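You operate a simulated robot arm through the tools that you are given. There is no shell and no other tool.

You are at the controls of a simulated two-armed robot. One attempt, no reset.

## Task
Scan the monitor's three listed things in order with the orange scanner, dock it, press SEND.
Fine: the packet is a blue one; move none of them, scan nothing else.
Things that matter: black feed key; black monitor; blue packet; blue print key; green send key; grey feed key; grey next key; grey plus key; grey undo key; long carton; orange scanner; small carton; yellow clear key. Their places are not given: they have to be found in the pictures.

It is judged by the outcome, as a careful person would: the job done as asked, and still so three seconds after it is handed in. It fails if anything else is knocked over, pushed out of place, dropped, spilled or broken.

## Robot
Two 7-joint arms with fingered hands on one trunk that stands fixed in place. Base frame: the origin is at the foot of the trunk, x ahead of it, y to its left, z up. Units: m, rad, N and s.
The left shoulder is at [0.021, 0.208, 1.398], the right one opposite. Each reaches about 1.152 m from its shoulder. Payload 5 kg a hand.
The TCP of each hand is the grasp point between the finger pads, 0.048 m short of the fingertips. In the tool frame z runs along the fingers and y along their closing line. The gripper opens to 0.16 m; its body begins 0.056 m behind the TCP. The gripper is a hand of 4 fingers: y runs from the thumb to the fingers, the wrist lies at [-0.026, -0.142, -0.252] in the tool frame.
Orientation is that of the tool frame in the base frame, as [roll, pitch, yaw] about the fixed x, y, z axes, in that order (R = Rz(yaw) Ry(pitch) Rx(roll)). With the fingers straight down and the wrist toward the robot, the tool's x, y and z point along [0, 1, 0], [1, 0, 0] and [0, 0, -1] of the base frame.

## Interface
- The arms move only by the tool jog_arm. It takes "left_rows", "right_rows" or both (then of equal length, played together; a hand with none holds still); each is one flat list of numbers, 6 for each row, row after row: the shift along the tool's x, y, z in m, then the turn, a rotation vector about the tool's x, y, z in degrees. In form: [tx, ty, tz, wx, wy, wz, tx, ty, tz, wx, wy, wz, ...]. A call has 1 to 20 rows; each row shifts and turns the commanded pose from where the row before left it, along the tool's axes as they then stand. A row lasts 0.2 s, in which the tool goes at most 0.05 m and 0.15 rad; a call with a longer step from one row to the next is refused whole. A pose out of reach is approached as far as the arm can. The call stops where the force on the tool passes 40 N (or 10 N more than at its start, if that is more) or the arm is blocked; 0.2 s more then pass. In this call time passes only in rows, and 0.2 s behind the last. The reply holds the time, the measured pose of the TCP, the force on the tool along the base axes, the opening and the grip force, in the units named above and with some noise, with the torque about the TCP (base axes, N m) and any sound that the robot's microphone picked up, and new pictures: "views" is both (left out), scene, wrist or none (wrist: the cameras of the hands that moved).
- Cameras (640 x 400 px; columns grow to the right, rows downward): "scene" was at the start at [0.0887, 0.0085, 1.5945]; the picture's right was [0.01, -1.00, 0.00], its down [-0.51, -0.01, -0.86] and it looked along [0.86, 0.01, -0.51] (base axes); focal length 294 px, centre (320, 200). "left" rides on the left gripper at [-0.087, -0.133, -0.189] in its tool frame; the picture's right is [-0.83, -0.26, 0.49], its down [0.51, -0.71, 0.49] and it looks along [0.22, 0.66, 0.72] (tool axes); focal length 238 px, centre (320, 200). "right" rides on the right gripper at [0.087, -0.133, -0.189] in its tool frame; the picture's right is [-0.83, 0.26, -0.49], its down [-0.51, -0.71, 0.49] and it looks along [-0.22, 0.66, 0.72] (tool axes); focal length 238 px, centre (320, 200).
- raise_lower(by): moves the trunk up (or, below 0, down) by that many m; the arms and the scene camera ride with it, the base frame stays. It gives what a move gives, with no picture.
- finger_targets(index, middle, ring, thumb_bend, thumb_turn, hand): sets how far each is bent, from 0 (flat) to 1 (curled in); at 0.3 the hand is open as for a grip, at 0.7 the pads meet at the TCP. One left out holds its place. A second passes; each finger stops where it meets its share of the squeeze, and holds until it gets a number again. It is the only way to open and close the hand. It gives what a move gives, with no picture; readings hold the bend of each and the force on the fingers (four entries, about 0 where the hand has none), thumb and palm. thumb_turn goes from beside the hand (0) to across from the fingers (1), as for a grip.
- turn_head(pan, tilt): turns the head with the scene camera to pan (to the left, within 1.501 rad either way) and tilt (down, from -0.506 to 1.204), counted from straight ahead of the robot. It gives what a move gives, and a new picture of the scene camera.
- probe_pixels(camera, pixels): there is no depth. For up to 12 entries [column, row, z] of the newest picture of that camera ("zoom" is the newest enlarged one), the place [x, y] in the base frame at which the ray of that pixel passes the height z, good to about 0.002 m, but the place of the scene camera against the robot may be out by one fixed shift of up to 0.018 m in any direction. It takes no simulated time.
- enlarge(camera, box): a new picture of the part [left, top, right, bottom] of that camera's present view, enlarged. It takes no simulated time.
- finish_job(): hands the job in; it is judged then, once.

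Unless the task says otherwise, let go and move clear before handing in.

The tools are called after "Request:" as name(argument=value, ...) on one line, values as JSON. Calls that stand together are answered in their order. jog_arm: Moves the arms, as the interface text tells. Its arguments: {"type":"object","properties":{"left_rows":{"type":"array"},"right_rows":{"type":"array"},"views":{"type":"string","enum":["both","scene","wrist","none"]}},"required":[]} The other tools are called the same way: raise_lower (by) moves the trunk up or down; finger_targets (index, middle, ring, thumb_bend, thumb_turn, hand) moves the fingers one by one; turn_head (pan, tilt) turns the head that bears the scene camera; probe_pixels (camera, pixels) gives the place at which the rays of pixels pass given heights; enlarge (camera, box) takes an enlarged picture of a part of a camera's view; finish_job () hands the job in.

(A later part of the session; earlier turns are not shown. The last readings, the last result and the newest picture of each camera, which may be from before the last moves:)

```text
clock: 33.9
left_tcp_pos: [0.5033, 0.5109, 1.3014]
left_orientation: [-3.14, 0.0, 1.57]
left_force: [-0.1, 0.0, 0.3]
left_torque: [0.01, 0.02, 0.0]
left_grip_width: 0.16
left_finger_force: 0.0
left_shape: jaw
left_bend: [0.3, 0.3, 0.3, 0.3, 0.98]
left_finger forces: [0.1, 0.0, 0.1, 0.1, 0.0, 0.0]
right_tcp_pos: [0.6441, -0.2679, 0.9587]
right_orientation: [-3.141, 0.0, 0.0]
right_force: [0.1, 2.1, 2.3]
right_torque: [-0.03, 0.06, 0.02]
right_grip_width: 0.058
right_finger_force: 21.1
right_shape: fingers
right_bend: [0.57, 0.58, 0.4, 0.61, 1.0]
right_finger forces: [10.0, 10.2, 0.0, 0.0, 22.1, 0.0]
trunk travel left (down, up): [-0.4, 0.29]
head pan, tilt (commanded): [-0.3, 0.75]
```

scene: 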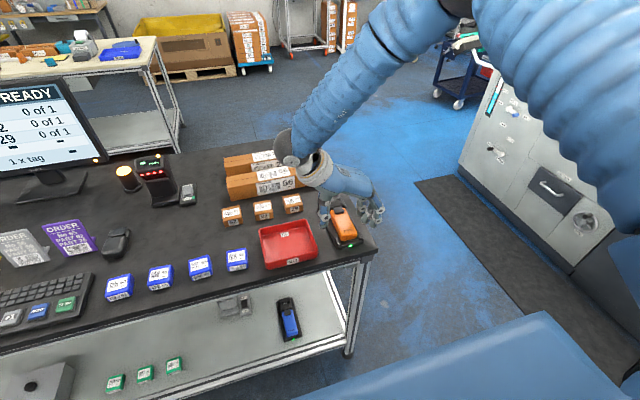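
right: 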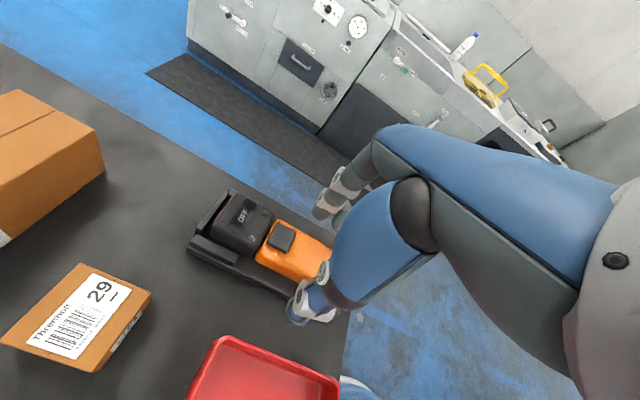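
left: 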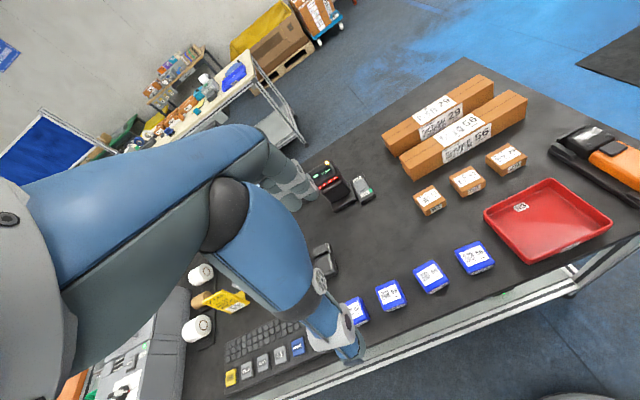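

Grip is ~20 N and nearly balanced. I'll lift straight up.

Request:
jog_arm(right_rows=[0, 0, -0.005, 0, 0, 0, 0, 0, -0.01, 0, 0, 0, 0, 0, -0.02, 0, 0, 0, 0, 0, -0.03, 0, 0, 0, 0, 0, -0.035, 0, 0, 0, 0, 0, -0.04, 0, 0, 0, 0, 0, -0.04, 0, 0, 0, 0, 0, -0.04, 0, 0, 0], views="both")

Request:
enlarge(camera="right", box=[150, 150, 400, 370])

Request:
enlarge(camera="scene", box=[280, 60, 420, 220])

```text
clock: 35.7
left_tcp_pos: [0.5024, 0.5099, 1.3023]
left_orientation: [3.141, -0.003, 1.57]
left_force: [-0.8, 0.8, -0.1]
left_torque: [-0.05, -0.06, 0.04]
left_grip_width: 0.1598
left_finger_force: 0.3
left_shape: jaw
left_bend: [0.3, 0.3, 0.3, 0.3, 0.98]
left_finger forces: [0.0, 0.0, 0.0, 0.0, 0.1, 0.0]
right_tcp_pos: [0.6415, -0.268, 1.1807]
right_orientation: [3.141, 0.0, 0.0]
right_force: [-1.4, 0.8, -2.2]
right_torque: [-0.03, -0.02, 0.01]
right_grip_width: 0.0582
right_finger_force: 20.7
right_shape: fingers
right_bend: [0.57, 0.58, 0.4, 0.61, 1.0]
right_finger forces: [10.4, 10.6, 0.0, 0.0, 21.1, 0.1]
trunk travel left (down, up): [-0.4, 0.29]
head pan, tilt (commanded): [-0.3, 0.75]
```

scene: 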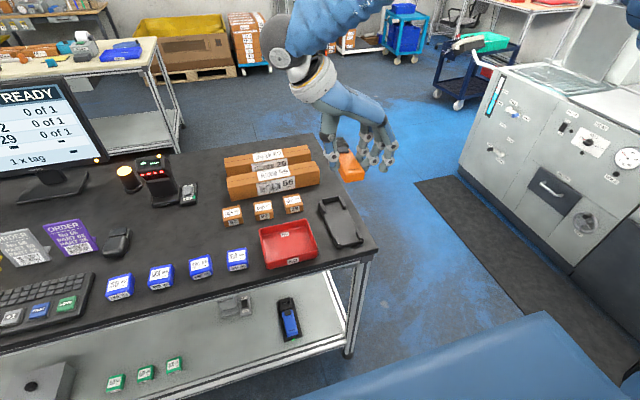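
right: 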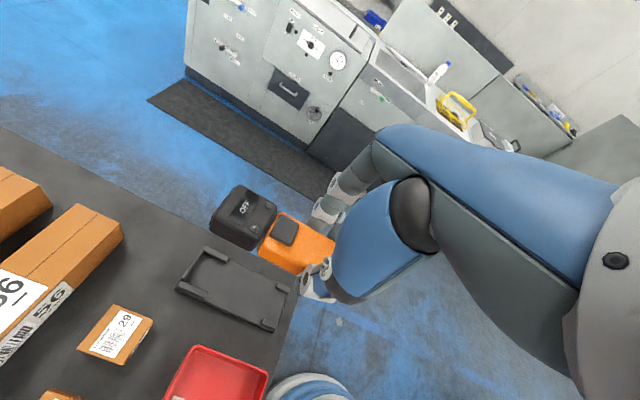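

```text
1.82 times, centred on (275, 260) of right
```

zoom: 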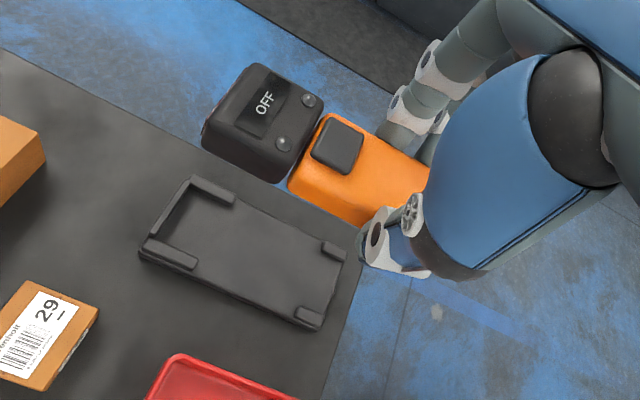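

```text
2.50 times, centred on (350, 140) of scene
```

zoom: 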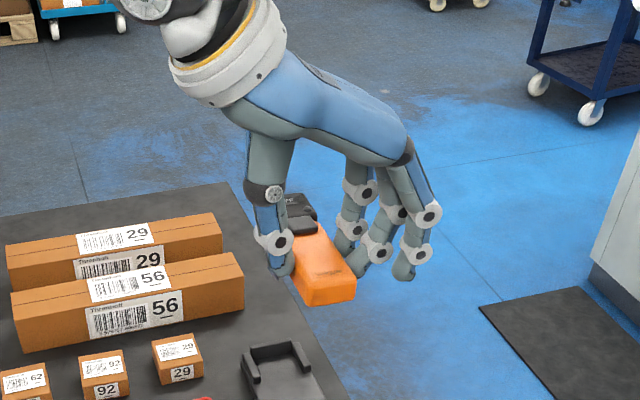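

Scanner is firmly held and level with the trigger exposed. I'll yaw the hand back −180° about tool z, so the nose faces the robot and I can see its window.

Request:
jog_arm(right_rows=[0, 0, 0, 0, 0, -8, 0, 0, 0, 0, 0, -8.5, 0, 0, 0, 0, 0, -8.5, 0, 0, 0, 0, 0, -8.5, 0, 0, 0, 0, 0, -8.5, 0, 0, 0, 0, 0, -8.5, 0, 0, 0, 0, 0, -8.5, 0, 0, 0, 0, 0, -8.5, 0, 0, 0, 0, 0, -8.5, 0, 0, 0, 0, 0, -8.5, 0, 0, 0, 0, 0, -8.5, 0, 0, 0, 0, 0, -8.5, 0, 0, 0, 0, 0, -8.5, 0, 0, 0, 0, 0, -8.5, 0, 0, 0, 0, 0, -8.5, 0, 0, 0, 0, 0, -8.5, 0, 0, 0, 0, 0, -8.5, 0, 0, 0, 0, 0, -8.5, 0, 0, 0, 0, 0, -8.5, 0, 0, 0, 0, 0, -8.5], views="scene")

Request:
enlarge(camera="scene", box=[280, 60, 420, 220])

```text
clock: 39.9
left_tcp_pos: [0.5036, 0.509, 1.3002]
left_orientation: [-3.141, 0.0, 1.569]
left_force: [0.2, -0.4, 0.3]
left_torque: [0.04, 0.01, 0.01]
left_grip_width: 0.1596
left_finger_force: 0.1
left_shape: jaw
left_bend: [0.3, 0.3, 0.3, 0.3, 0.98]
left_finger forces: [0.0, 0.1, 0.0, 0.0, 0.0, 0.0]
right_tcp_pos: [0.6438, -0.2685, 1.1783]
right_orientation: [-3.141, 0.0, 2.959]
right_force: [0.8, -0.1, -2.8]
right_torque: [0.02, -0.05, 0.02]
right_grip_width: 0.0578
right_finger_force: 19.8
right_shape: fingers
right_bend: [0.57, 0.58, 0.4, 0.61, 1.0]
right_finger forces: [10.1, 9.8, 0.0, 0.0, 19.7, 0.1]
trunk travel left (down, up): [-0.4, 0.29]
head pan, tilt (commanded): [-0.3, 0.75]
```

scene: 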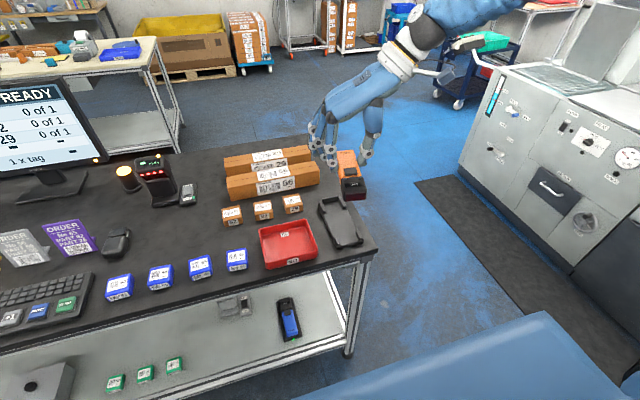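

```text
2.50 times, centred on (350, 140) of scene
```

zoom: 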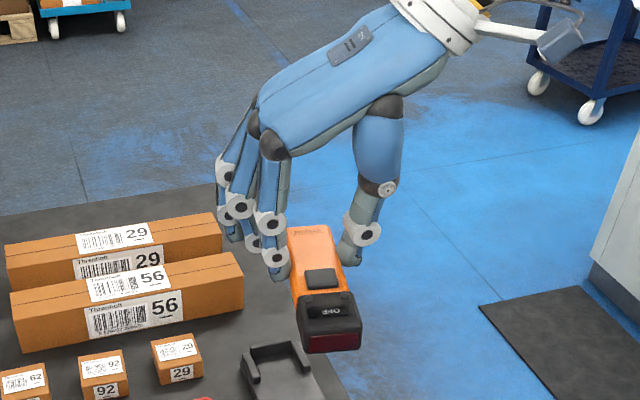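

The nose shows a dark-red window, so the beam goes out along the front. Zooming in on it.

Request:
enlarge(camera="scene", box=[325, 140, 380, 205])

```text
6.15 times, centred on (352, 172) of scene
```

zoom: 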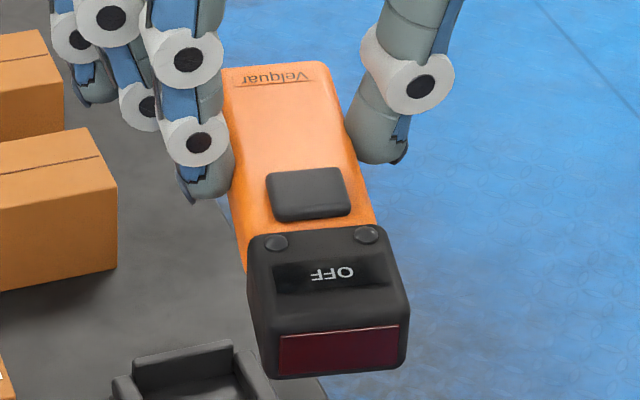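

The picture shows the trigger pad clear of the hand and the window on the front face. Next I'll finish the yaw (−10.4°) and pitch −90° about tool y so the scanner points straight down with the trigger facing the robot.

Request:
jog_arm(right_rows=[0, 0, -0.02, 0, 0, -5.2, 0, 0, -0.02, 0, 0, -5.2, 0, 0, 0, 0, -7.5, 0, 0, 0, 0, 0, -7.5, 0, 0, 0, 0, 0, -7.5, 0, 0, 0, 0, 0, -7.5, 0, 0, 0, 0, 0, -7.5, 0, 0, 0, 0, 0, -7.5, 0], views="scene")

Request:
enlarge(camera="scene", box=[280, 40, 440, 220])

```text
clock: 41.7
left_tcp_pos: [0.5028, 0.5109, 1.3011]
left_orientation: [-3.141, 0.001, 1.57]
left_force: [-0.3, -0.5, 0.7]
left_torque: [0.04, -0.03, 0.03]
left_grip_width: 0.1601
left_finger_force: 0.1
left_shape: jaw
left_bend: [0.3, 0.3, 0.3, 0.3, 0.98]
left_finger forces: [0.1, 0.0, 0.1, 0.0, 0.1, 0.0]
right_tcp_pos: [0.6433, -0.2683, 1.221]
right_orientation: [-3.142, 0.788, 3.139]
right_force: [-0.1, -0.4, -1.3]
right_torque: [0.0, 0.04, 0.01]
right_grip_width: 0.0577
right_finger_force: 20.0
right_shape: fingers
right_bend: [0.57, 0.58, 0.4, 0.61, 1.0]
right_finger forces: [10.3, 9.5, 0.1, 0.0, 19.9, 0.0]
trunk travel left (down, up): [-0.4, 0.29]
head pan, tilt (commanded): [-0.3, 0.75]
```

scene: 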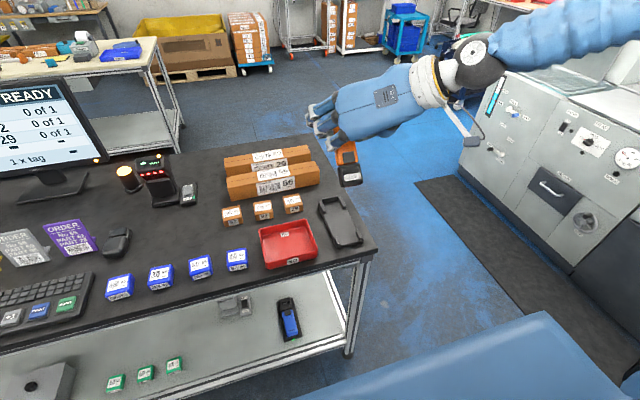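

```text
2.22 times, centred on (360, 130) of scene
```

zoom: 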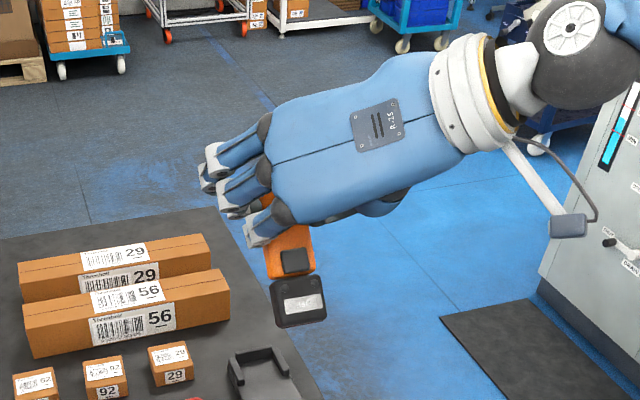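

Halfway: the scanner is pitched 45° and steady. Continuing the remaining 45°.

Request:
jog_arm(right_rows=[0, 0, 0, 0, -7.5, 0, 0, 0, 0, 0, -7.5, 0, 0, 0, 0, 0, -7.5, 0, 0, 0, 0, 0, -7.5, 0, 0, 0, 0, 0, -7.5, 0, 0, 0, 0, 0, -7.4, 0], views="both")

Request:
enlarge(camera="scene", box=[280, 40, 440, 220])

```text
clock: 43.1
left_tcp_pos: [0.5042, 0.5102, 1.3011]
left_orientation: [-3.141, 0.0, 1.57]
left_force: [0.1, -0.7, 0.5]
left_torque: [-0.01, 0.07, 0.02]
left_grip_width: 0.16
left_finger_force: 0.0
left_shape: jaw
left_bend: [0.3, 0.3, 0.3, 0.3, 0.98]
left_finger forces: [0.0, 0.0, 0.0, 0.0, 0.1, 0.1]
right_tcp_pos: [0.6444, -0.2701, 1.2179]
right_orientation: [0.812, 1.569, 0.808]
right_force: [1.7, -1.2, -1.4]
right_torque: [-0.01, 0.13, 0.02]
right_grip_width: 0.0578
right_finger_force: 20.1
right_shape: fingers
right_bend: [0.57, 0.58, 0.4, 0.61, 1.0]
right_finger forces: [10.7, 9.4, 0.0, 0.0, 20.2, 0.0]
trunk travel left (down, up): [-0.4, 0.29]
head pan, tilt (commanded): [-0.3, 0.75]
```

scene: 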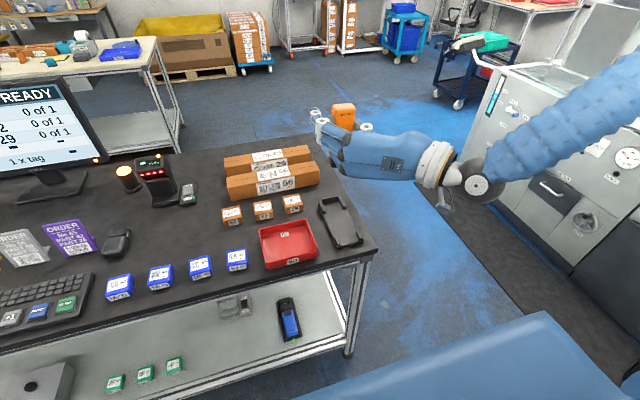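
right: 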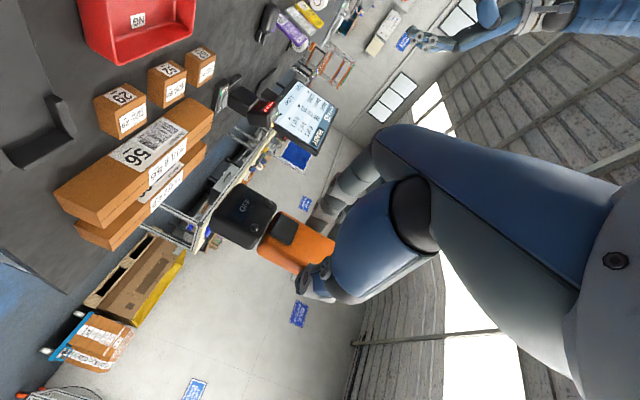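

```text
2.22 times, centred on (360, 130) of scene
```

zoom: 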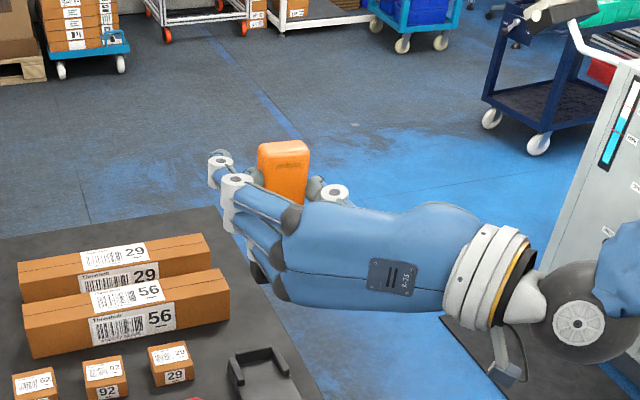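

The scanner now points straight down and the right camera sees its trigger at (290,230). I'll take a fresh left-camera picture (no movement) to locate packet 95 and the other labels precisely.

Request:
jog_arm(left_rows=[0, 0, 0, 0, 0, 0], views="wrist")

Request:
enlarge(camera="left", box=[400, 100, 600, 300])

Request:
turn_head(pan=0.1, tilt=0.75)

```text
clock: 43.5
left_tcp_pos: [0.5029, 0.511, 1.3015]
left_orientation: [3.141, 0.0, 1.569]
left_force: [0.2, 0.2, -1.2]
left_torque: [0.0, 0.02, 0.02]
left_grip_width: 0.1598
left_finger_force: 0.1
left_shape: jaw
left_bend: [0.3, 0.3, 0.3, 0.3, 0.98]
left_finger forces: [0.0, 0.0, 0.1, 0.0, 0.1, 0.1]
right_tcp_pos: [0.6439, -0.2697, 1.2188]
right_orientation: [2.678, 1.57, 2.676]
right_force: [-0.1, 0.8, -2.5]
right_torque: [-0.06, 0.08, -0.02]
right_grip_width: 0.0578
right_finger_force: 19.9
right_shape: fingers
right_bend: [0.57, 0.58, 0.4, 0.61, 1.0]
right_finger forces: [10.6, 9.4, 0.0, 0.0, 20.2, 0.0]
trunk travel left (down, up): [-0.4, 0.29]
head pan, tilt (commanded): [-0.3, 0.75]
```

left: 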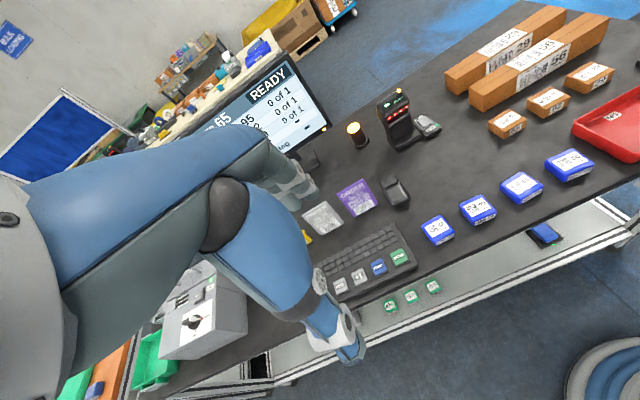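

```text
2.00 times, centred on (500, 200) of left
```

zoom: 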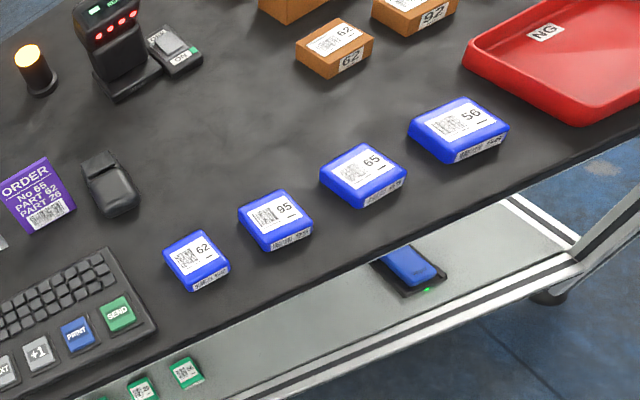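

```text
clock: 44.3
left_tcp_pos: [0.5026, 0.5099, 1.3013]
left_orientation: [3.141, -0.001, 1.572]
left_force: [0.0, -0.2, 0.7]
left_torque: [-0.01, -0.02, 0.01]
left_grip_width: 0.1599
left_finger_force: 0.1
left_shape: jaw
left_bend: [0.3, 0.3, 0.3, 0.3, 0.98]
left_finger forces: [0.0, 0.0, 0.1, 0.0, 0.1, 0.1]
right_tcp_pos: [0.6435, -0.2692, 1.2192]
right_orientation: [2.87, 1.568, 2.869]
right_force: [-0.6, -0.4, -2.1]
right_torque: [0.0, 0.08, 0.0]
right_grip_width: 0.0576
right_finger_force: 20.4
right_shape: fingers
right_bend: [0.57, 0.58, 0.4, 0.61, 1.0]
right_finger forces: [10.7, 9.4, 0.1, 0.0, 20.2, 0.1]
trunk travel left (down, up): [-0.4, 0.29]
head pan, tilt (commanded): [0.099, 0.75]
```

scene: 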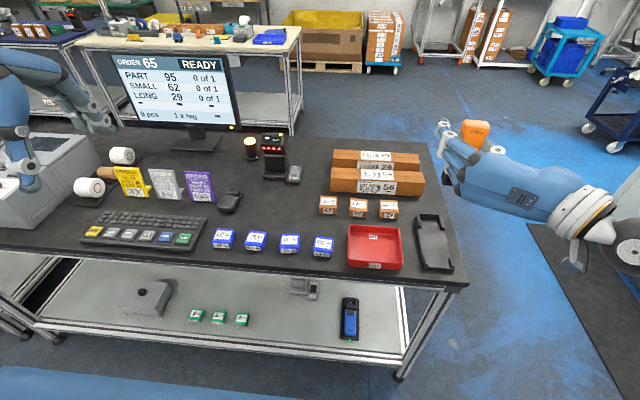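

Request:
enlarge(camera="scene", box=[170, 210, 350, 270])

Request:
enlarge(camera="scene", box=[310, 140, 430, 225])

Request:
enlarge(camera="left", box=[410, 160, 540, 260])

Request:
enlarge(camera="left", box=[430, 0, 630, 150])

```text
3.56 times, centred on (260, 240) of scene
```

zoom: 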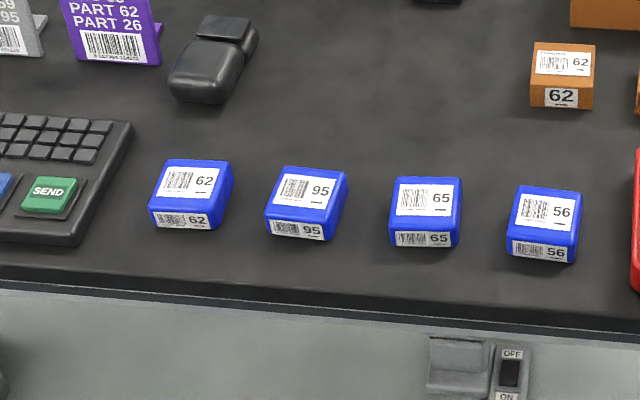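

```text
4.71 times, centred on (370, 182) of scene
```

zoom: 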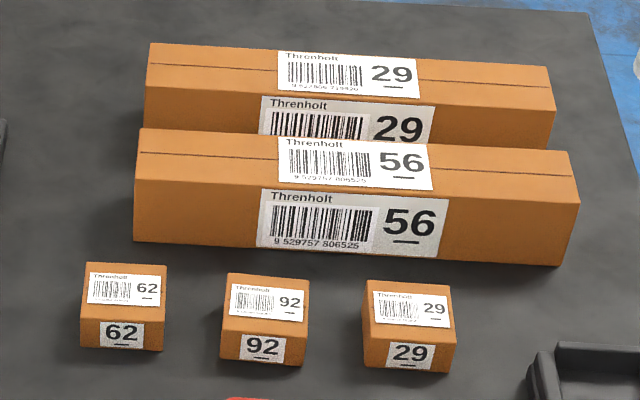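

```text
4.00 times, centred on (475, 210) of left
```

zoom: 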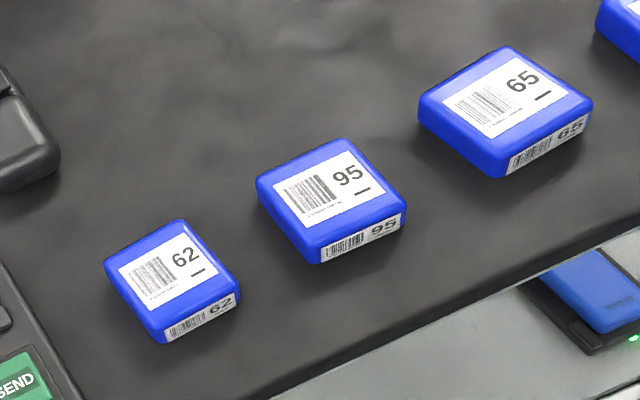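

```text
2.67 times, centred on (530, 75) of left
```

zoom: 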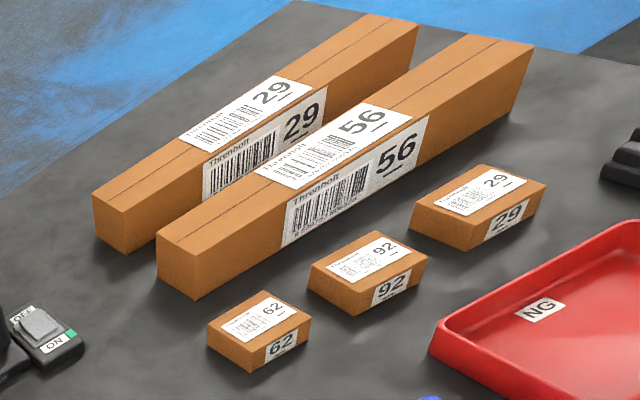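

Request:
probe_pixels(camera="left", pixels=[[477.1, 206.75, 0.88], [477.1, 206.75, 0.92], [506.4, 118.4, 0.9], [506.4, 118.4, 0.94], [501.9, 42.4, 0.92], [501.9, 42.4, 0.97]])

Request:
probe_pixels(camera="scene", pixels=[[255.8, 237.5, 0.88], [255.8, 237.5, 0.92], [328.8, 200.9, 0.9], [328.8, 200.9, 0.94], [375.9, 155, 0.92], [375.9, 155, 0.97]])

```text
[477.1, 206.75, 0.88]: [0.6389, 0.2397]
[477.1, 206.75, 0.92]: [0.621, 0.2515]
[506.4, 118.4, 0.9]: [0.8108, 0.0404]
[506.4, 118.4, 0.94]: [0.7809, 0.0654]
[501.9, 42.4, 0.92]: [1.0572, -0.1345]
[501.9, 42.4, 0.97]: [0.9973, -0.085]
```

```text
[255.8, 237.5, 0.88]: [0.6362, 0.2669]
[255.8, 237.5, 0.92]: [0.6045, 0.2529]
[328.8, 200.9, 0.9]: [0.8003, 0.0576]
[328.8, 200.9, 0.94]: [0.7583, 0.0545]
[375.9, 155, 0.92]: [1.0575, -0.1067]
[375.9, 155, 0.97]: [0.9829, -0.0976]
```

Triangulated labels: packet 95 ≈(0.625,0.249,0.910), small 62 ≈(0.797,0.048,0.913), long 29 ≈(1.03,-0.11,0.944). I'll check the trigger position in the hand with the right camera and locate the fixed reader/beacon that the arms must avoid.

Request:
enlarge(camera="right", box=[190, 160, 350, 310])

Request:
probe_pixels(camera="scene", pixels=[[272, 178, 0.88], [272, 140, 1.0], [250, 158, 0.88], [250, 139, 0.98], [294, 175, 0.9], [229, 201, 0.9], [200, 200, 0.88], [197, 172, 0.98], [235, 128, 1.0], [128, 265, 0.9]])

Request:
probe_pixels(camera="left", pixels=[[396, 148, 0.88], [396, 90, 1.0], [396, 90, 1.05], [357, 145, 0.88], [353, 124, 0.98], [353, 124, 0.95]])

```text
2.67 times, centred on (270, 235) of right
```

zoom: 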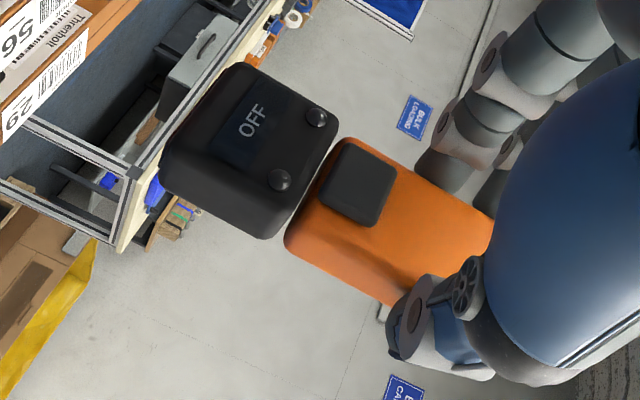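

```text
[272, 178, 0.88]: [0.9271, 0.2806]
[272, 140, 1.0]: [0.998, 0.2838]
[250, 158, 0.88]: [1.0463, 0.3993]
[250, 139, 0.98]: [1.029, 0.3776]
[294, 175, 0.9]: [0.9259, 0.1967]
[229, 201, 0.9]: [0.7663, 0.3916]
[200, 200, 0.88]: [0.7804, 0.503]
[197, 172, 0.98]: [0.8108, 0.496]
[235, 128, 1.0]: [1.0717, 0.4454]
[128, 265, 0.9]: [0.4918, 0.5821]
```

```text
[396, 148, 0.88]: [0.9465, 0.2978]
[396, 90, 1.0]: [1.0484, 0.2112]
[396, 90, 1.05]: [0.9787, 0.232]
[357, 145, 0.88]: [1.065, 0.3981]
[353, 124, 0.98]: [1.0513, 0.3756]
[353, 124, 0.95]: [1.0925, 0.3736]
```

Trigger centre sits at about (0.0475, 0.002, 0.028) in the right tool frame, just beyond the index finger. I'll now turn the left hand so its fingers point right with the thumb on the robot side, ready to pinch the trigger.

Request:
jog_arm(left_rows=[0, 0, 0, 0, -8.18, 0, 0, 0, 0, 0, -8.18, 0, 0, 0, 0, 0, -8.18, 0, 0, 0, 0, 0, -8.18, 0, 0, 0, 0, 0, -8.18, 0, 0, 0, 0, 0, -8.18, 0, 0, 0, 0, 0, -8.18, 0, 0, 0, 0, 0, -8.18, 0, 0, 0, 0, 0, -8.18, 0, 0, 0, 0, 0, -8.18, 0, 0, 0, 0, 0, -8.2, 0, 0, 0, 0, -6.25, 0, 0, 0, 0, 0, -6.25, 0, 0, 0, 0, 0, -6.25, 0, 0, 0, 0, 0, -6.25, 0, 0], views="both")

```text
clock: 47.5
left_tcp_pos: [0.5032, 0.5087, 1.3026]
left_orientation: [-2.748, 1.569, 2.401]
left_force: [0.1, -0.7, 1.2]
left_torque: [0.0, -0.01, 0.03]
left_grip_width: 0.1598
left_finger_force: 0.1
left_shape: jaw
left_bend: [0.3, 0.3, 0.3, 0.3, 0.98]
left_finger forces: [0.0, 0.0, 0.0, 0.0, 0.0, 0.0]
right_tcp_pos: [0.6429, -0.2703, 1.2198]
right_orientation: [2.619, 1.568, 2.617]
right_force: [0.4, -0.6, -1.4]
right_torque: [0.02, 0.1, 0.06]
right_grip_width: 0.0577
right_finger_force: 20.1
right_shape: fingers
right_bend: [0.57, 0.58, 0.4, 0.61, 1.0]
right_finger forces: [10.8, 9.5, 0.0, 0.1, 20.1, 0.0]
trunk travel left (down, up): [-0.4, 0.29]
head pan, tilt (commanded): [0.099, 0.75]
```

scene: 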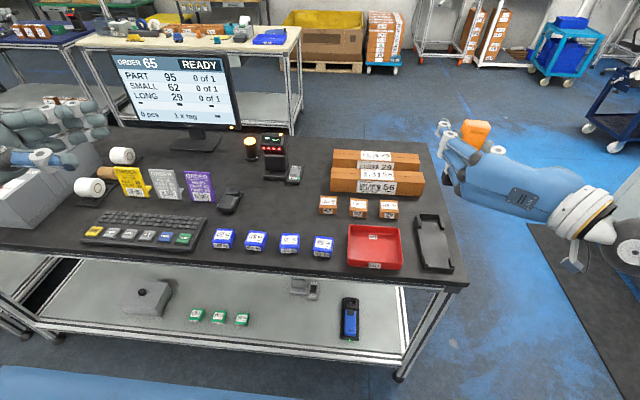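
left: 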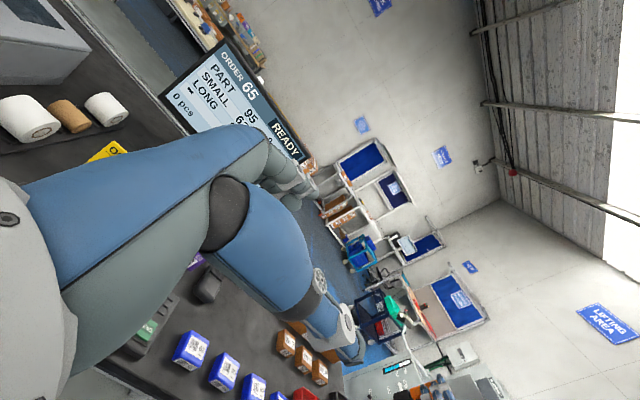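

The left hand now points right with the thumb on the robot side. Now I'll yaw the right hand 25° and carry the scanner over packet 95 at a safe height (TCP z≈1.25).

Request:
jog_arm(right_rows=[0, 0, 0, -6.25, 0, 0, 0, 0, 0, -6.25, 0, 0, 0, 0, 0, -6.25, 0, 0, 0, 0, 0, -6.25, 0, 0, -0.00258, 0.0398, 0.0129, 0, 0, 0, -0.00258, 0.0398, 0.0129, 0, 0, 0, -0.00258, 0.0398, 0.0129, 0, 0, 0, -0.00258, 0.0398, 0.0129, 0, 0, 0, -0.00258, 0.0398, 0.0129, 0, 0, 0, -0.00258, 0.0398, 0.0129, 0, 0, 0, -0.00258, 0.0398, 0.0129, 0, 0, 0, -0.00258, 0.0398, 0.0129, 0, 0, 0, -0.00258, 0.0398, 0.0129, 0, 0, 0, -0.00258, 0.0398, 0.0129, 0, 0, 0, -0.00258, 0.0398, 0.0129, 0, 0, 0, -0.00258, 0.0398, 0.0129, 0, 0, 0], views="both")

```text
clock: 50.9
left_tcp_pos: [0.5029, 0.5119, 1.2998]
left_orientation: [-0.635, 1.569, -1.77]
left_force: [-0.2, 0.5, -0.6]
left_torque: [-0.02, -0.04, -0.02]
left_grip_width: 0.1598
left_finger_force: 0.1
left_shape: jaw
left_bend: [0.3, 0.3, 0.3, 0.3, 0.98]
left_finger forces: [0.0, 0.0, 0.1, 0.0, 0.0, 0.0]
right_tcp_pos: [0.5832, 0.2328, 1.2509]
right_orientation: [-2.663, 1.568, -2.228]
right_force: [0.7, 0.6, -2.4]
right_torque: [-0.08, 0.14, -0.1]
right_grip_width: 0.0579
right_finger_force: 19.5
right_shape: fingers
right_bend: [0.57, 0.58, 0.4, 0.62, 1.0]
right_finger forces: [10.5, 9.8, 0.0, 0.0, 20.3, 0.0]
trunk travel left (down, up): [-0.4, 0.29]
head pan, tilt (commanded): [0.099, 0.75]
```

scene: 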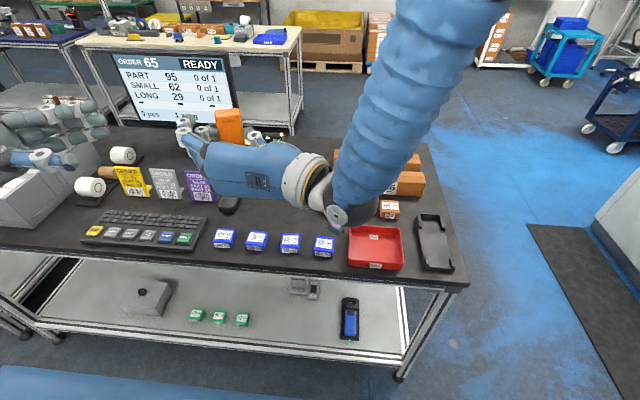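
right: 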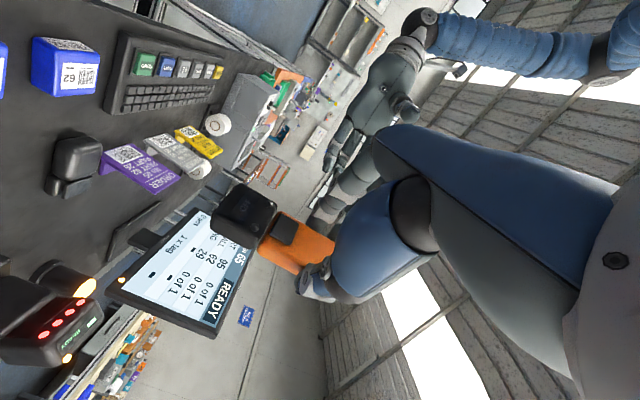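

The scanner is over packet 95 and the right camera has a clear view of the trigger. I'll bring the left hand to a pre-pinch pose about 13 cm out from the scanner.

Request:
jog_arm(left_rows=[0.0254, 0, 0.0276, 0, 0, 0, 0.0254, 0, 0.0276, 0, 0, 0, 0.0254, 0, 0.0276, 0, 0, 0, 0.0254, 0, 0.0276, 0, 0, 0], views="both")

Request:
jog_arm(right_rows=[0, 0, 0, 0, 0, 0], views="wrist")

```text
clock: 51.9
left_tcp_pos: [0.5502, 0.4105, 1.1995]
left_orientation: [2.836, 1.571, 1.704]
left_force: [0.6, 0.8, 0.0]
left_torque: [0.05, 0.01, -0.07]
left_grip_width: 0.1599
left_finger_force: 0.3
left_shape: jaw
left_bend: [0.3, 0.3, 0.3, 0.3, 0.97]
left_finger forces: [0.0, 0.0, 0.0, 0.0, 0.0, 0.1]
right_tcp_pos: [0.5846, 0.2326, 1.2505]
right_orientation: [-3.1, 1.567, -2.665]
right_force: [-0.6, 1.4, -3.0]
right_torque: [-0.07, 0.06, -0.07]
right_grip_width: 0.0577
right_finger_force: 19.9
right_shape: fingers
right_bend: [0.57, 0.58, 0.4, 0.62, 1.0]
right_finger forces: [10.5, 9.9, 0.0, 0.0, 20.2, 0.1]
trunk travel left (down, up): [-0.4, 0.29]
head pan, tilt (commanded): [0.099, 0.75]
```

scene: 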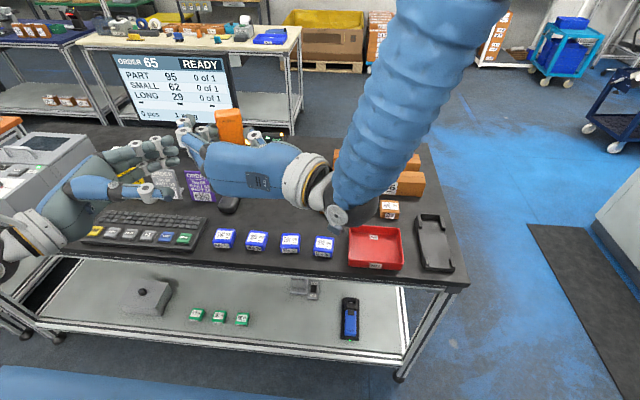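
left: 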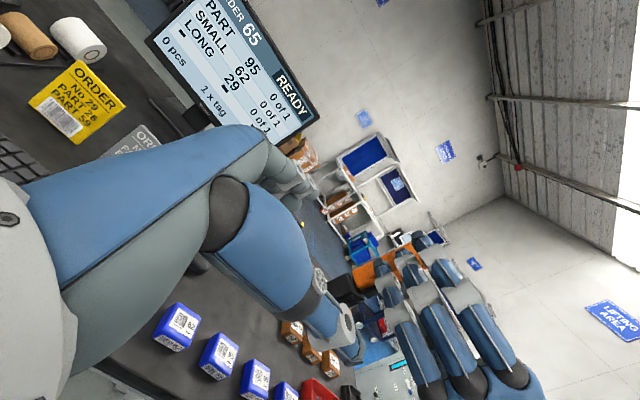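

```text
clock: 52.3
left_tcp_pos: [0.5521, 0.4097, 1.2007]
left_orientation: [-1.968, 1.569, -3.101]
left_force: [-1.0, -0.3, -0.3]
left_torque: [-0.01, -0.01, -0.05]
left_grip_width: 0.1598
left_finger_force: 0.0
left_shape: jaw
left_bend: [0.3, 0.3, 0.3, 0.3, 0.97]
left_finger forces: [0.0, 0.0, 0.0, 0.1, 0.0, 0.0]
right_tcp_pos: [0.5839, 0.2306, 1.2503]
right_orientation: [2.927, 1.568, -2.923]
right_force: [0.3, -0.4, -2.1]
right_torque: [-0.07, 0.12, 0.02]
right_grip_width: 0.0577
right_finger_force: 20.1
right_shape: fingers
right_bend: [0.57, 0.58, 0.4, 0.62, 1.0]
right_finger forces: [10.6, 9.8, 0.0, 0.1, 20.2, 0.1]
trunk travel left (down, up): [-0.4, 0.29]
head pan, tilt (commanded): [0.099, 0.75]
```

right: 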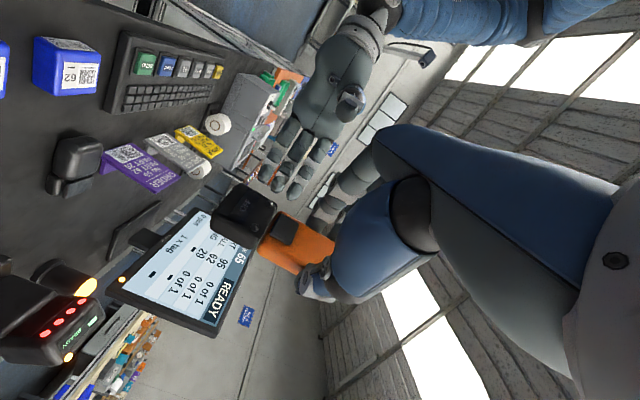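

Request:
enlarge(camera="right", box=[190, 40, 410, 310])

Request:
enlarge(camera="left", box=[280, 200, 500, 400])

Request:
enlarge(camera="scene", box=[60, 90, 300, 230])

```text
1.48 times, centred on (300, 175) of right
```

zoom: 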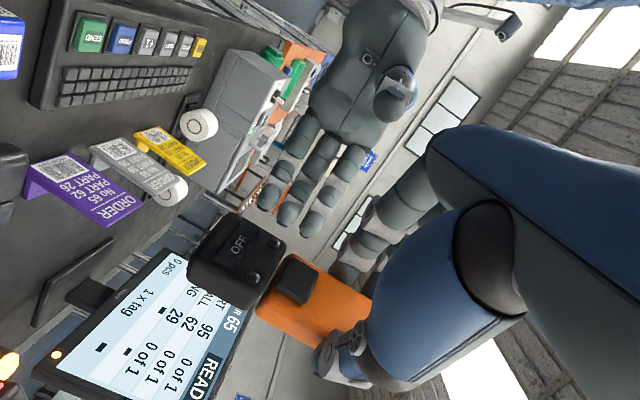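

```text
2.00 times, centred on (390, 300) of left
```

zoom: 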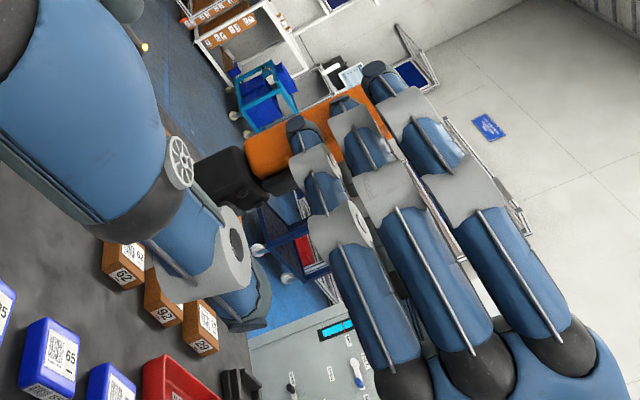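

```text
2.67 times, centred on (180, 160) of scene
```

zoom: 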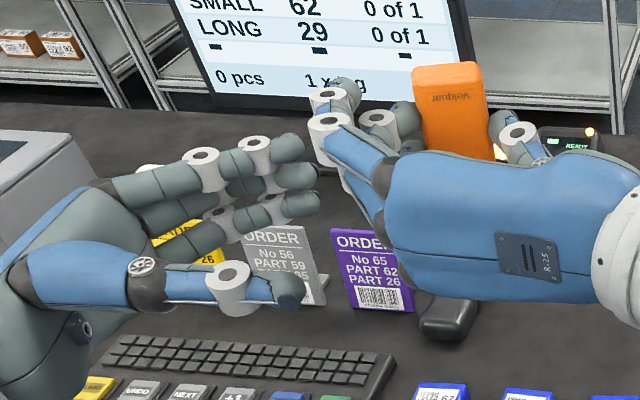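

Model and pictures agree (trigger expected at left-zoom (285,183), seen at (280,180)). I'll advance the left hand 7 cm along its fingers (with a 3 mm raise), keeping it open, then check again.

Request:
jog_arm(left_rows=[-0.001, 0, 0.018, 0, 0, 0, -0.001, 0, 0.018, 0, 0, 0, -0.001, 0, 0.018, 0, 0, 0, 0, 0, 0.016, 0, 0, 0], views="wrist")

Request:
jog_arm(right_rows=[0, 0, 0, 0, 0, 0], views="both")

Request:
enlarge(camera="right", box=[190, 100, 410, 310])

Request:
enlarge(camera="left", box=[240, 160, 480, 400])

Request:
enlarge(camera="scene", box=[80, 90, 300, 230])

```text
clock: 53.3
left_tcp_pos: [0.5805, 0.3473, 1.2003]
left_orientation: [-2.032, 1.565, 3.119]
left_force: [-0.3, 0.9, -2.6]
left_torque: [-0.2, -0.11, 0.06]
left_grip_width: 0.1598
left_finger_force: 0.0
left_shape: jaw
left_bend: [0.3, 0.3, 0.3, 0.3, 0.98]
left_finger forces: [0.0, 0.0, 0.0, 0.0, 0.1, 0.0]
right_tcp_pos: [0.5838, 0.2289, 1.2509]
right_orientation: [2.863, 1.569, -2.986]
right_force: [1.1, -0.8, -2.8]
right_torque: [0.01, 0.03, 0.06]
right_grip_width: 0.0575
right_finger_force: 20.1
right_shape: fingers
right_bend: [0.57, 0.58, 0.4, 0.62, 1.0]
right_finger forces: [10.4, 9.7, 0.0, 0.1, 20.4, 0.0]
trunk travel left (down, up): [-0.4, 0.29]
head pan, tilt (commanded): [0.099, 0.75]
```

left: 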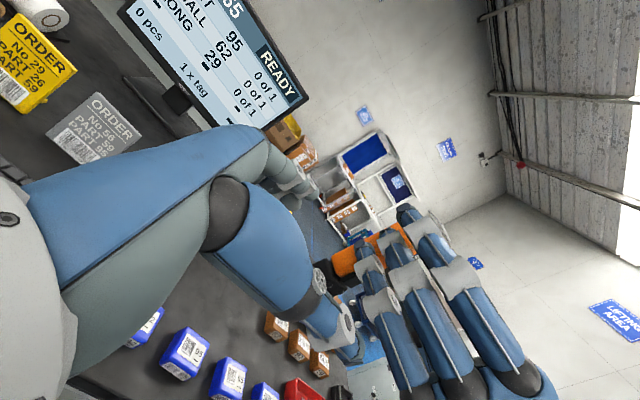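

```text
clock: 53.7
left_tcp_pos: [0.5815, 0.3464, 1.2034]
left_orientation: [-1.69, 1.569, -2.824]
left_force: [-0.3, 0.3, -0.1]
left_torque: [0.01, -0.01, -0.01]
left_grip_width: 0.16
left_finger_force: 0.0
left_shape: jaw
left_bend: [0.3, 0.3, 0.3, 0.3, 0.98]
left_finger forces: [0.0, 0.0, 0.0, 0.1, 0.1, 0.0]
right_tcp_pos: [0.5833, 0.2298, 1.2508]
right_orientation: [1.742, 1.568, 2.177]
right_force: [-1.1, -1.1, -2.8]
right_torque: [-0.06, 0.1, 0.0]
right_grip_width: 0.0578
right_finger_force: 20.4
right_shape: fingers
right_bend: [0.57, 0.58, 0.4, 0.62, 1.0]
right_finger forces: [10.5, 9.8, 0.0, 0.1, 20.4, 0.1]
trunk travel left (down, up): [-0.4, 0.29]
head pan, tilt (commanded): [0.099, 0.75]
```

scene: 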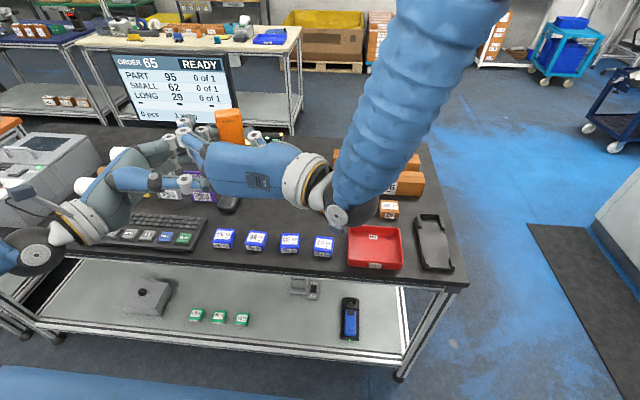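
right: 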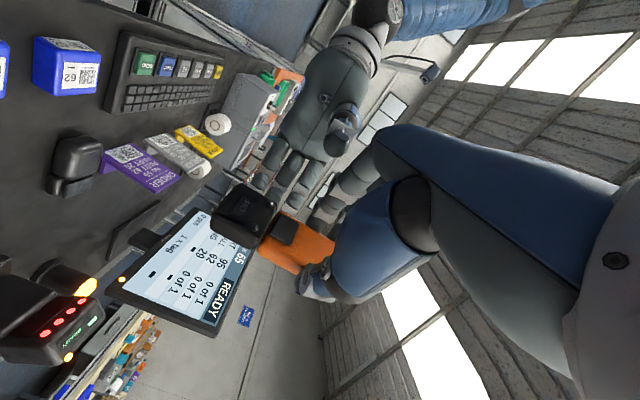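

```text
1.90 times, centred on (300, 205) of right
```

zoom: 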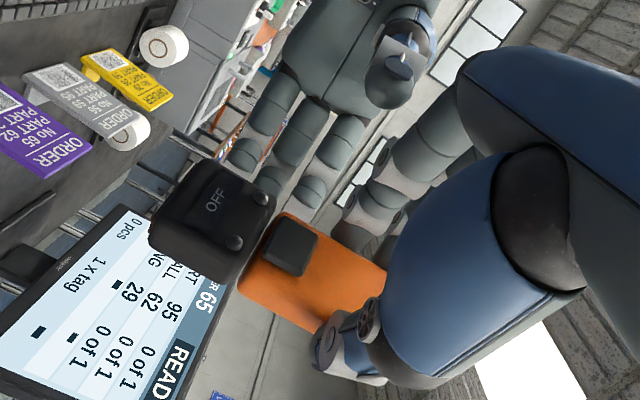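

```text
1.67 times, centred on (360, 280) of left
```

zoom: 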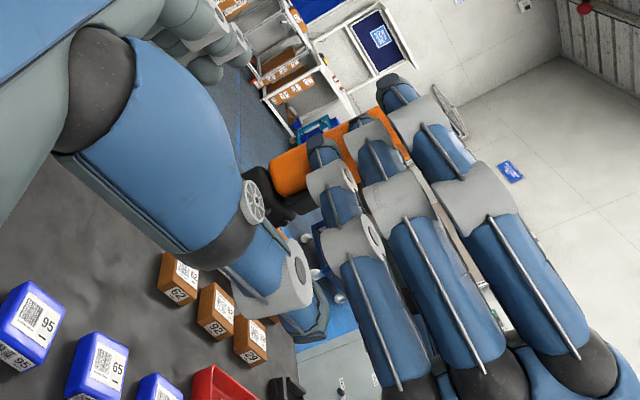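

```text
2.86 times, centred on (190, 160) of scene
```

zoom: 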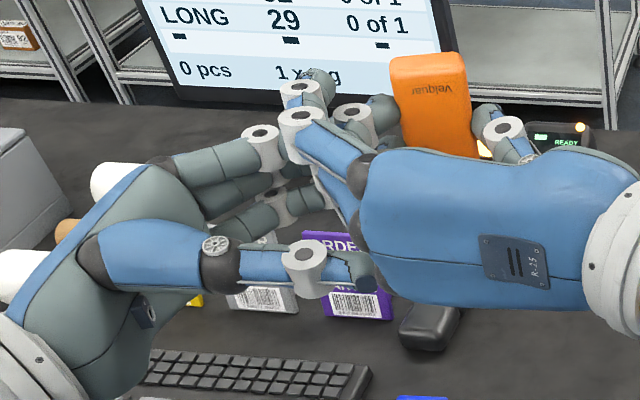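

Clear so far: left thumb and fingers straddle the scanner with the right fingers above. I'll advance the last 6 cm slowly.

Request:
jog_arm(left_rows=[0, -0.0005, 0.015, 0, 0, 0, 0, -0.0005, 0.015, 0, 0, 0, 0, -0.0005, 0.016, 0, 0, 0, 0, -0.0005, 0.016, 0, 0, 0], views="wrist")

Request:
jog_arm(right_rows=[0, 0, 0, 0, 0, 0], views="both")

Request:
enlarge(camera="right", box=[190, 100, 410, 310])

Request:
enlarge(camera="left", box=[240, 160, 480, 400])

Request:
enlarge(camera="scene", box=[80, 90, 300, 230])

```text
clock: 54.7
left_tcp_pos: [0.6039, 0.288, 1.2029]
left_orientation: [-2.211, 1.569, 2.938]
left_force: [0.2, 0.5, -1.0]
left_torque: [-0.03, -0.08, -0.09]
left_grip_width: 0.1601
left_finger_force: 0.1
left_shape: jaw
left_bend: [0.3, 0.3, 0.3, 0.3, 0.98]
left_finger forces: [0.0, 0.1, 0.0, 0.1, 0.0, 0.1]
right_tcp_pos: [0.585, 0.2296, 1.2511]
right_orientation: [2.627, 1.568, 3.062]
right_force: [0.6, -1.1, -1.9]
right_torque: [-0.05, 0.12, 0.09]
right_grip_width: 0.0577
right_finger_force: 20.6
right_shape: fingers
right_bend: [0.57, 0.58, 0.4, 0.62, 1.0]
right_finger forces: [10.7, 9.7, 0.0, 0.1, 20.4, 0.0]
trunk travel left (down, up): [-0.4, 0.29]
head pan, tilt (commanded): [0.099, 0.75]
```

left: 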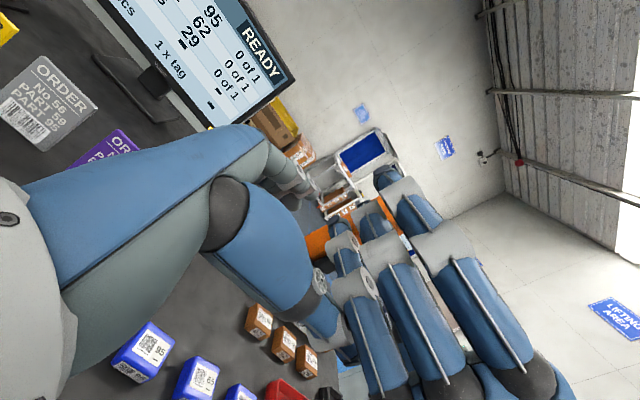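

```text
clock: 55.1
left_tcp_pos: [0.6041, 0.2885, 1.202]
left_orientation: [-1.937, 1.569, -3.072]
left_force: [-0.7, 0.7, -0.8]
left_torque: [0.02, -0.1, -0.05]
left_grip_width: 0.1601
left_finger_force: 0.0
left_shape: jaw
left_bend: [0.3, 0.3, 0.3, 0.3, 0.98]
left_finger forces: [0.0, 0.0, 0.0, 0.0, 0.0, 0.1]
right_tcp_pos: [0.5851, 0.2301, 1.2513]
right_orientation: [2.437, 1.567, 2.871]
right_force: [0.6, -1.4, -1.5]
right_torque: [-0.05, 0.18, 0.07]
right_grip_width: 0.0579
right_finger_force: 20.6
right_shape: fingers
right_bend: [0.57, 0.58, 0.4, 0.62, 1.0]
right_finger forces: [10.5, 9.7, 0.1, 0.0, 20.3, 0.0]
trunk travel left (down, up): [-0.4, 0.29]
head pan, tilt (commanded): [0.099, 0.75]
```

scene: 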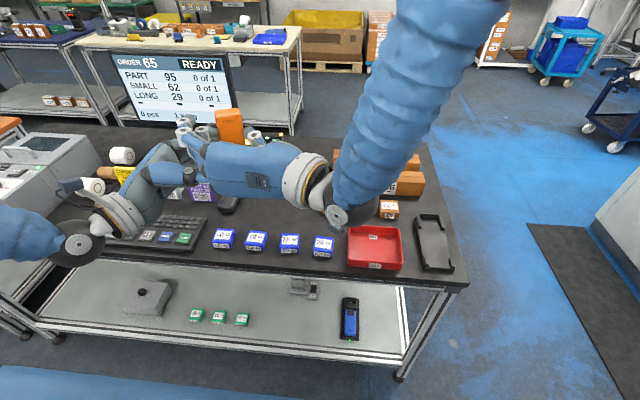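
right: 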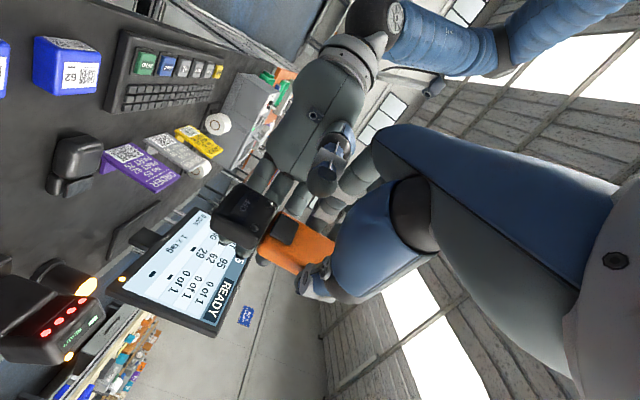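

```text
1.90 times, centred on (300, 205) of right
```

zoom: 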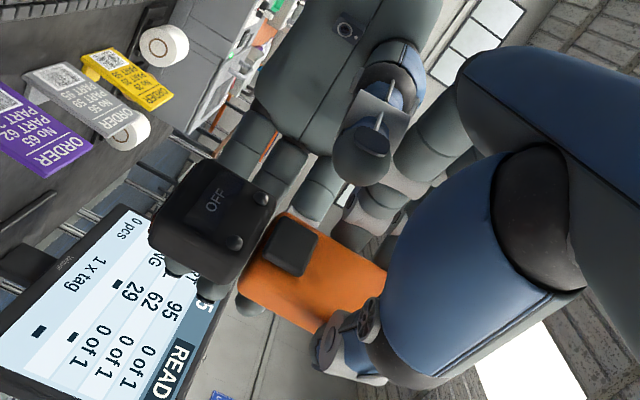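

```text
1.67 times, centred on (360, 280) of left
```

zoom: 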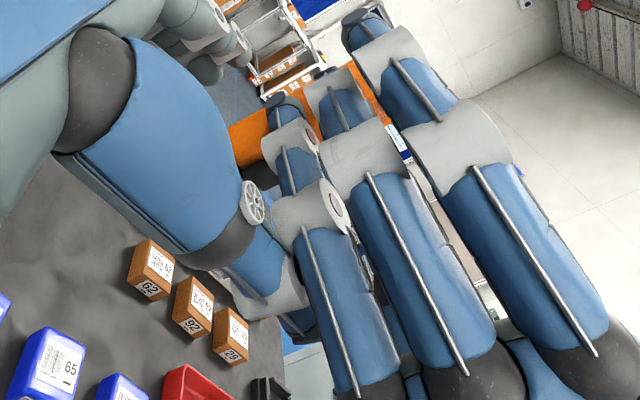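

```text
2.86 times, centred on (190, 160) of scene
```

zoom: 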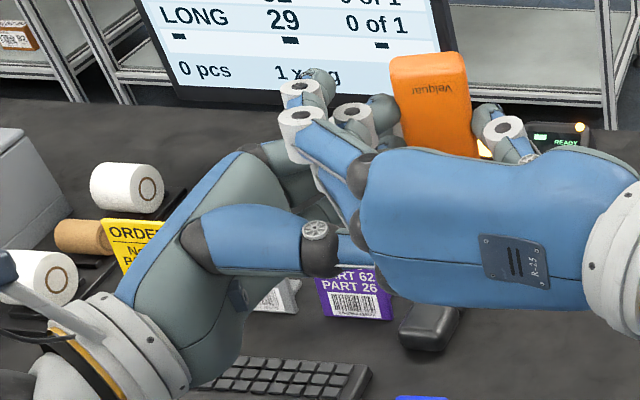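

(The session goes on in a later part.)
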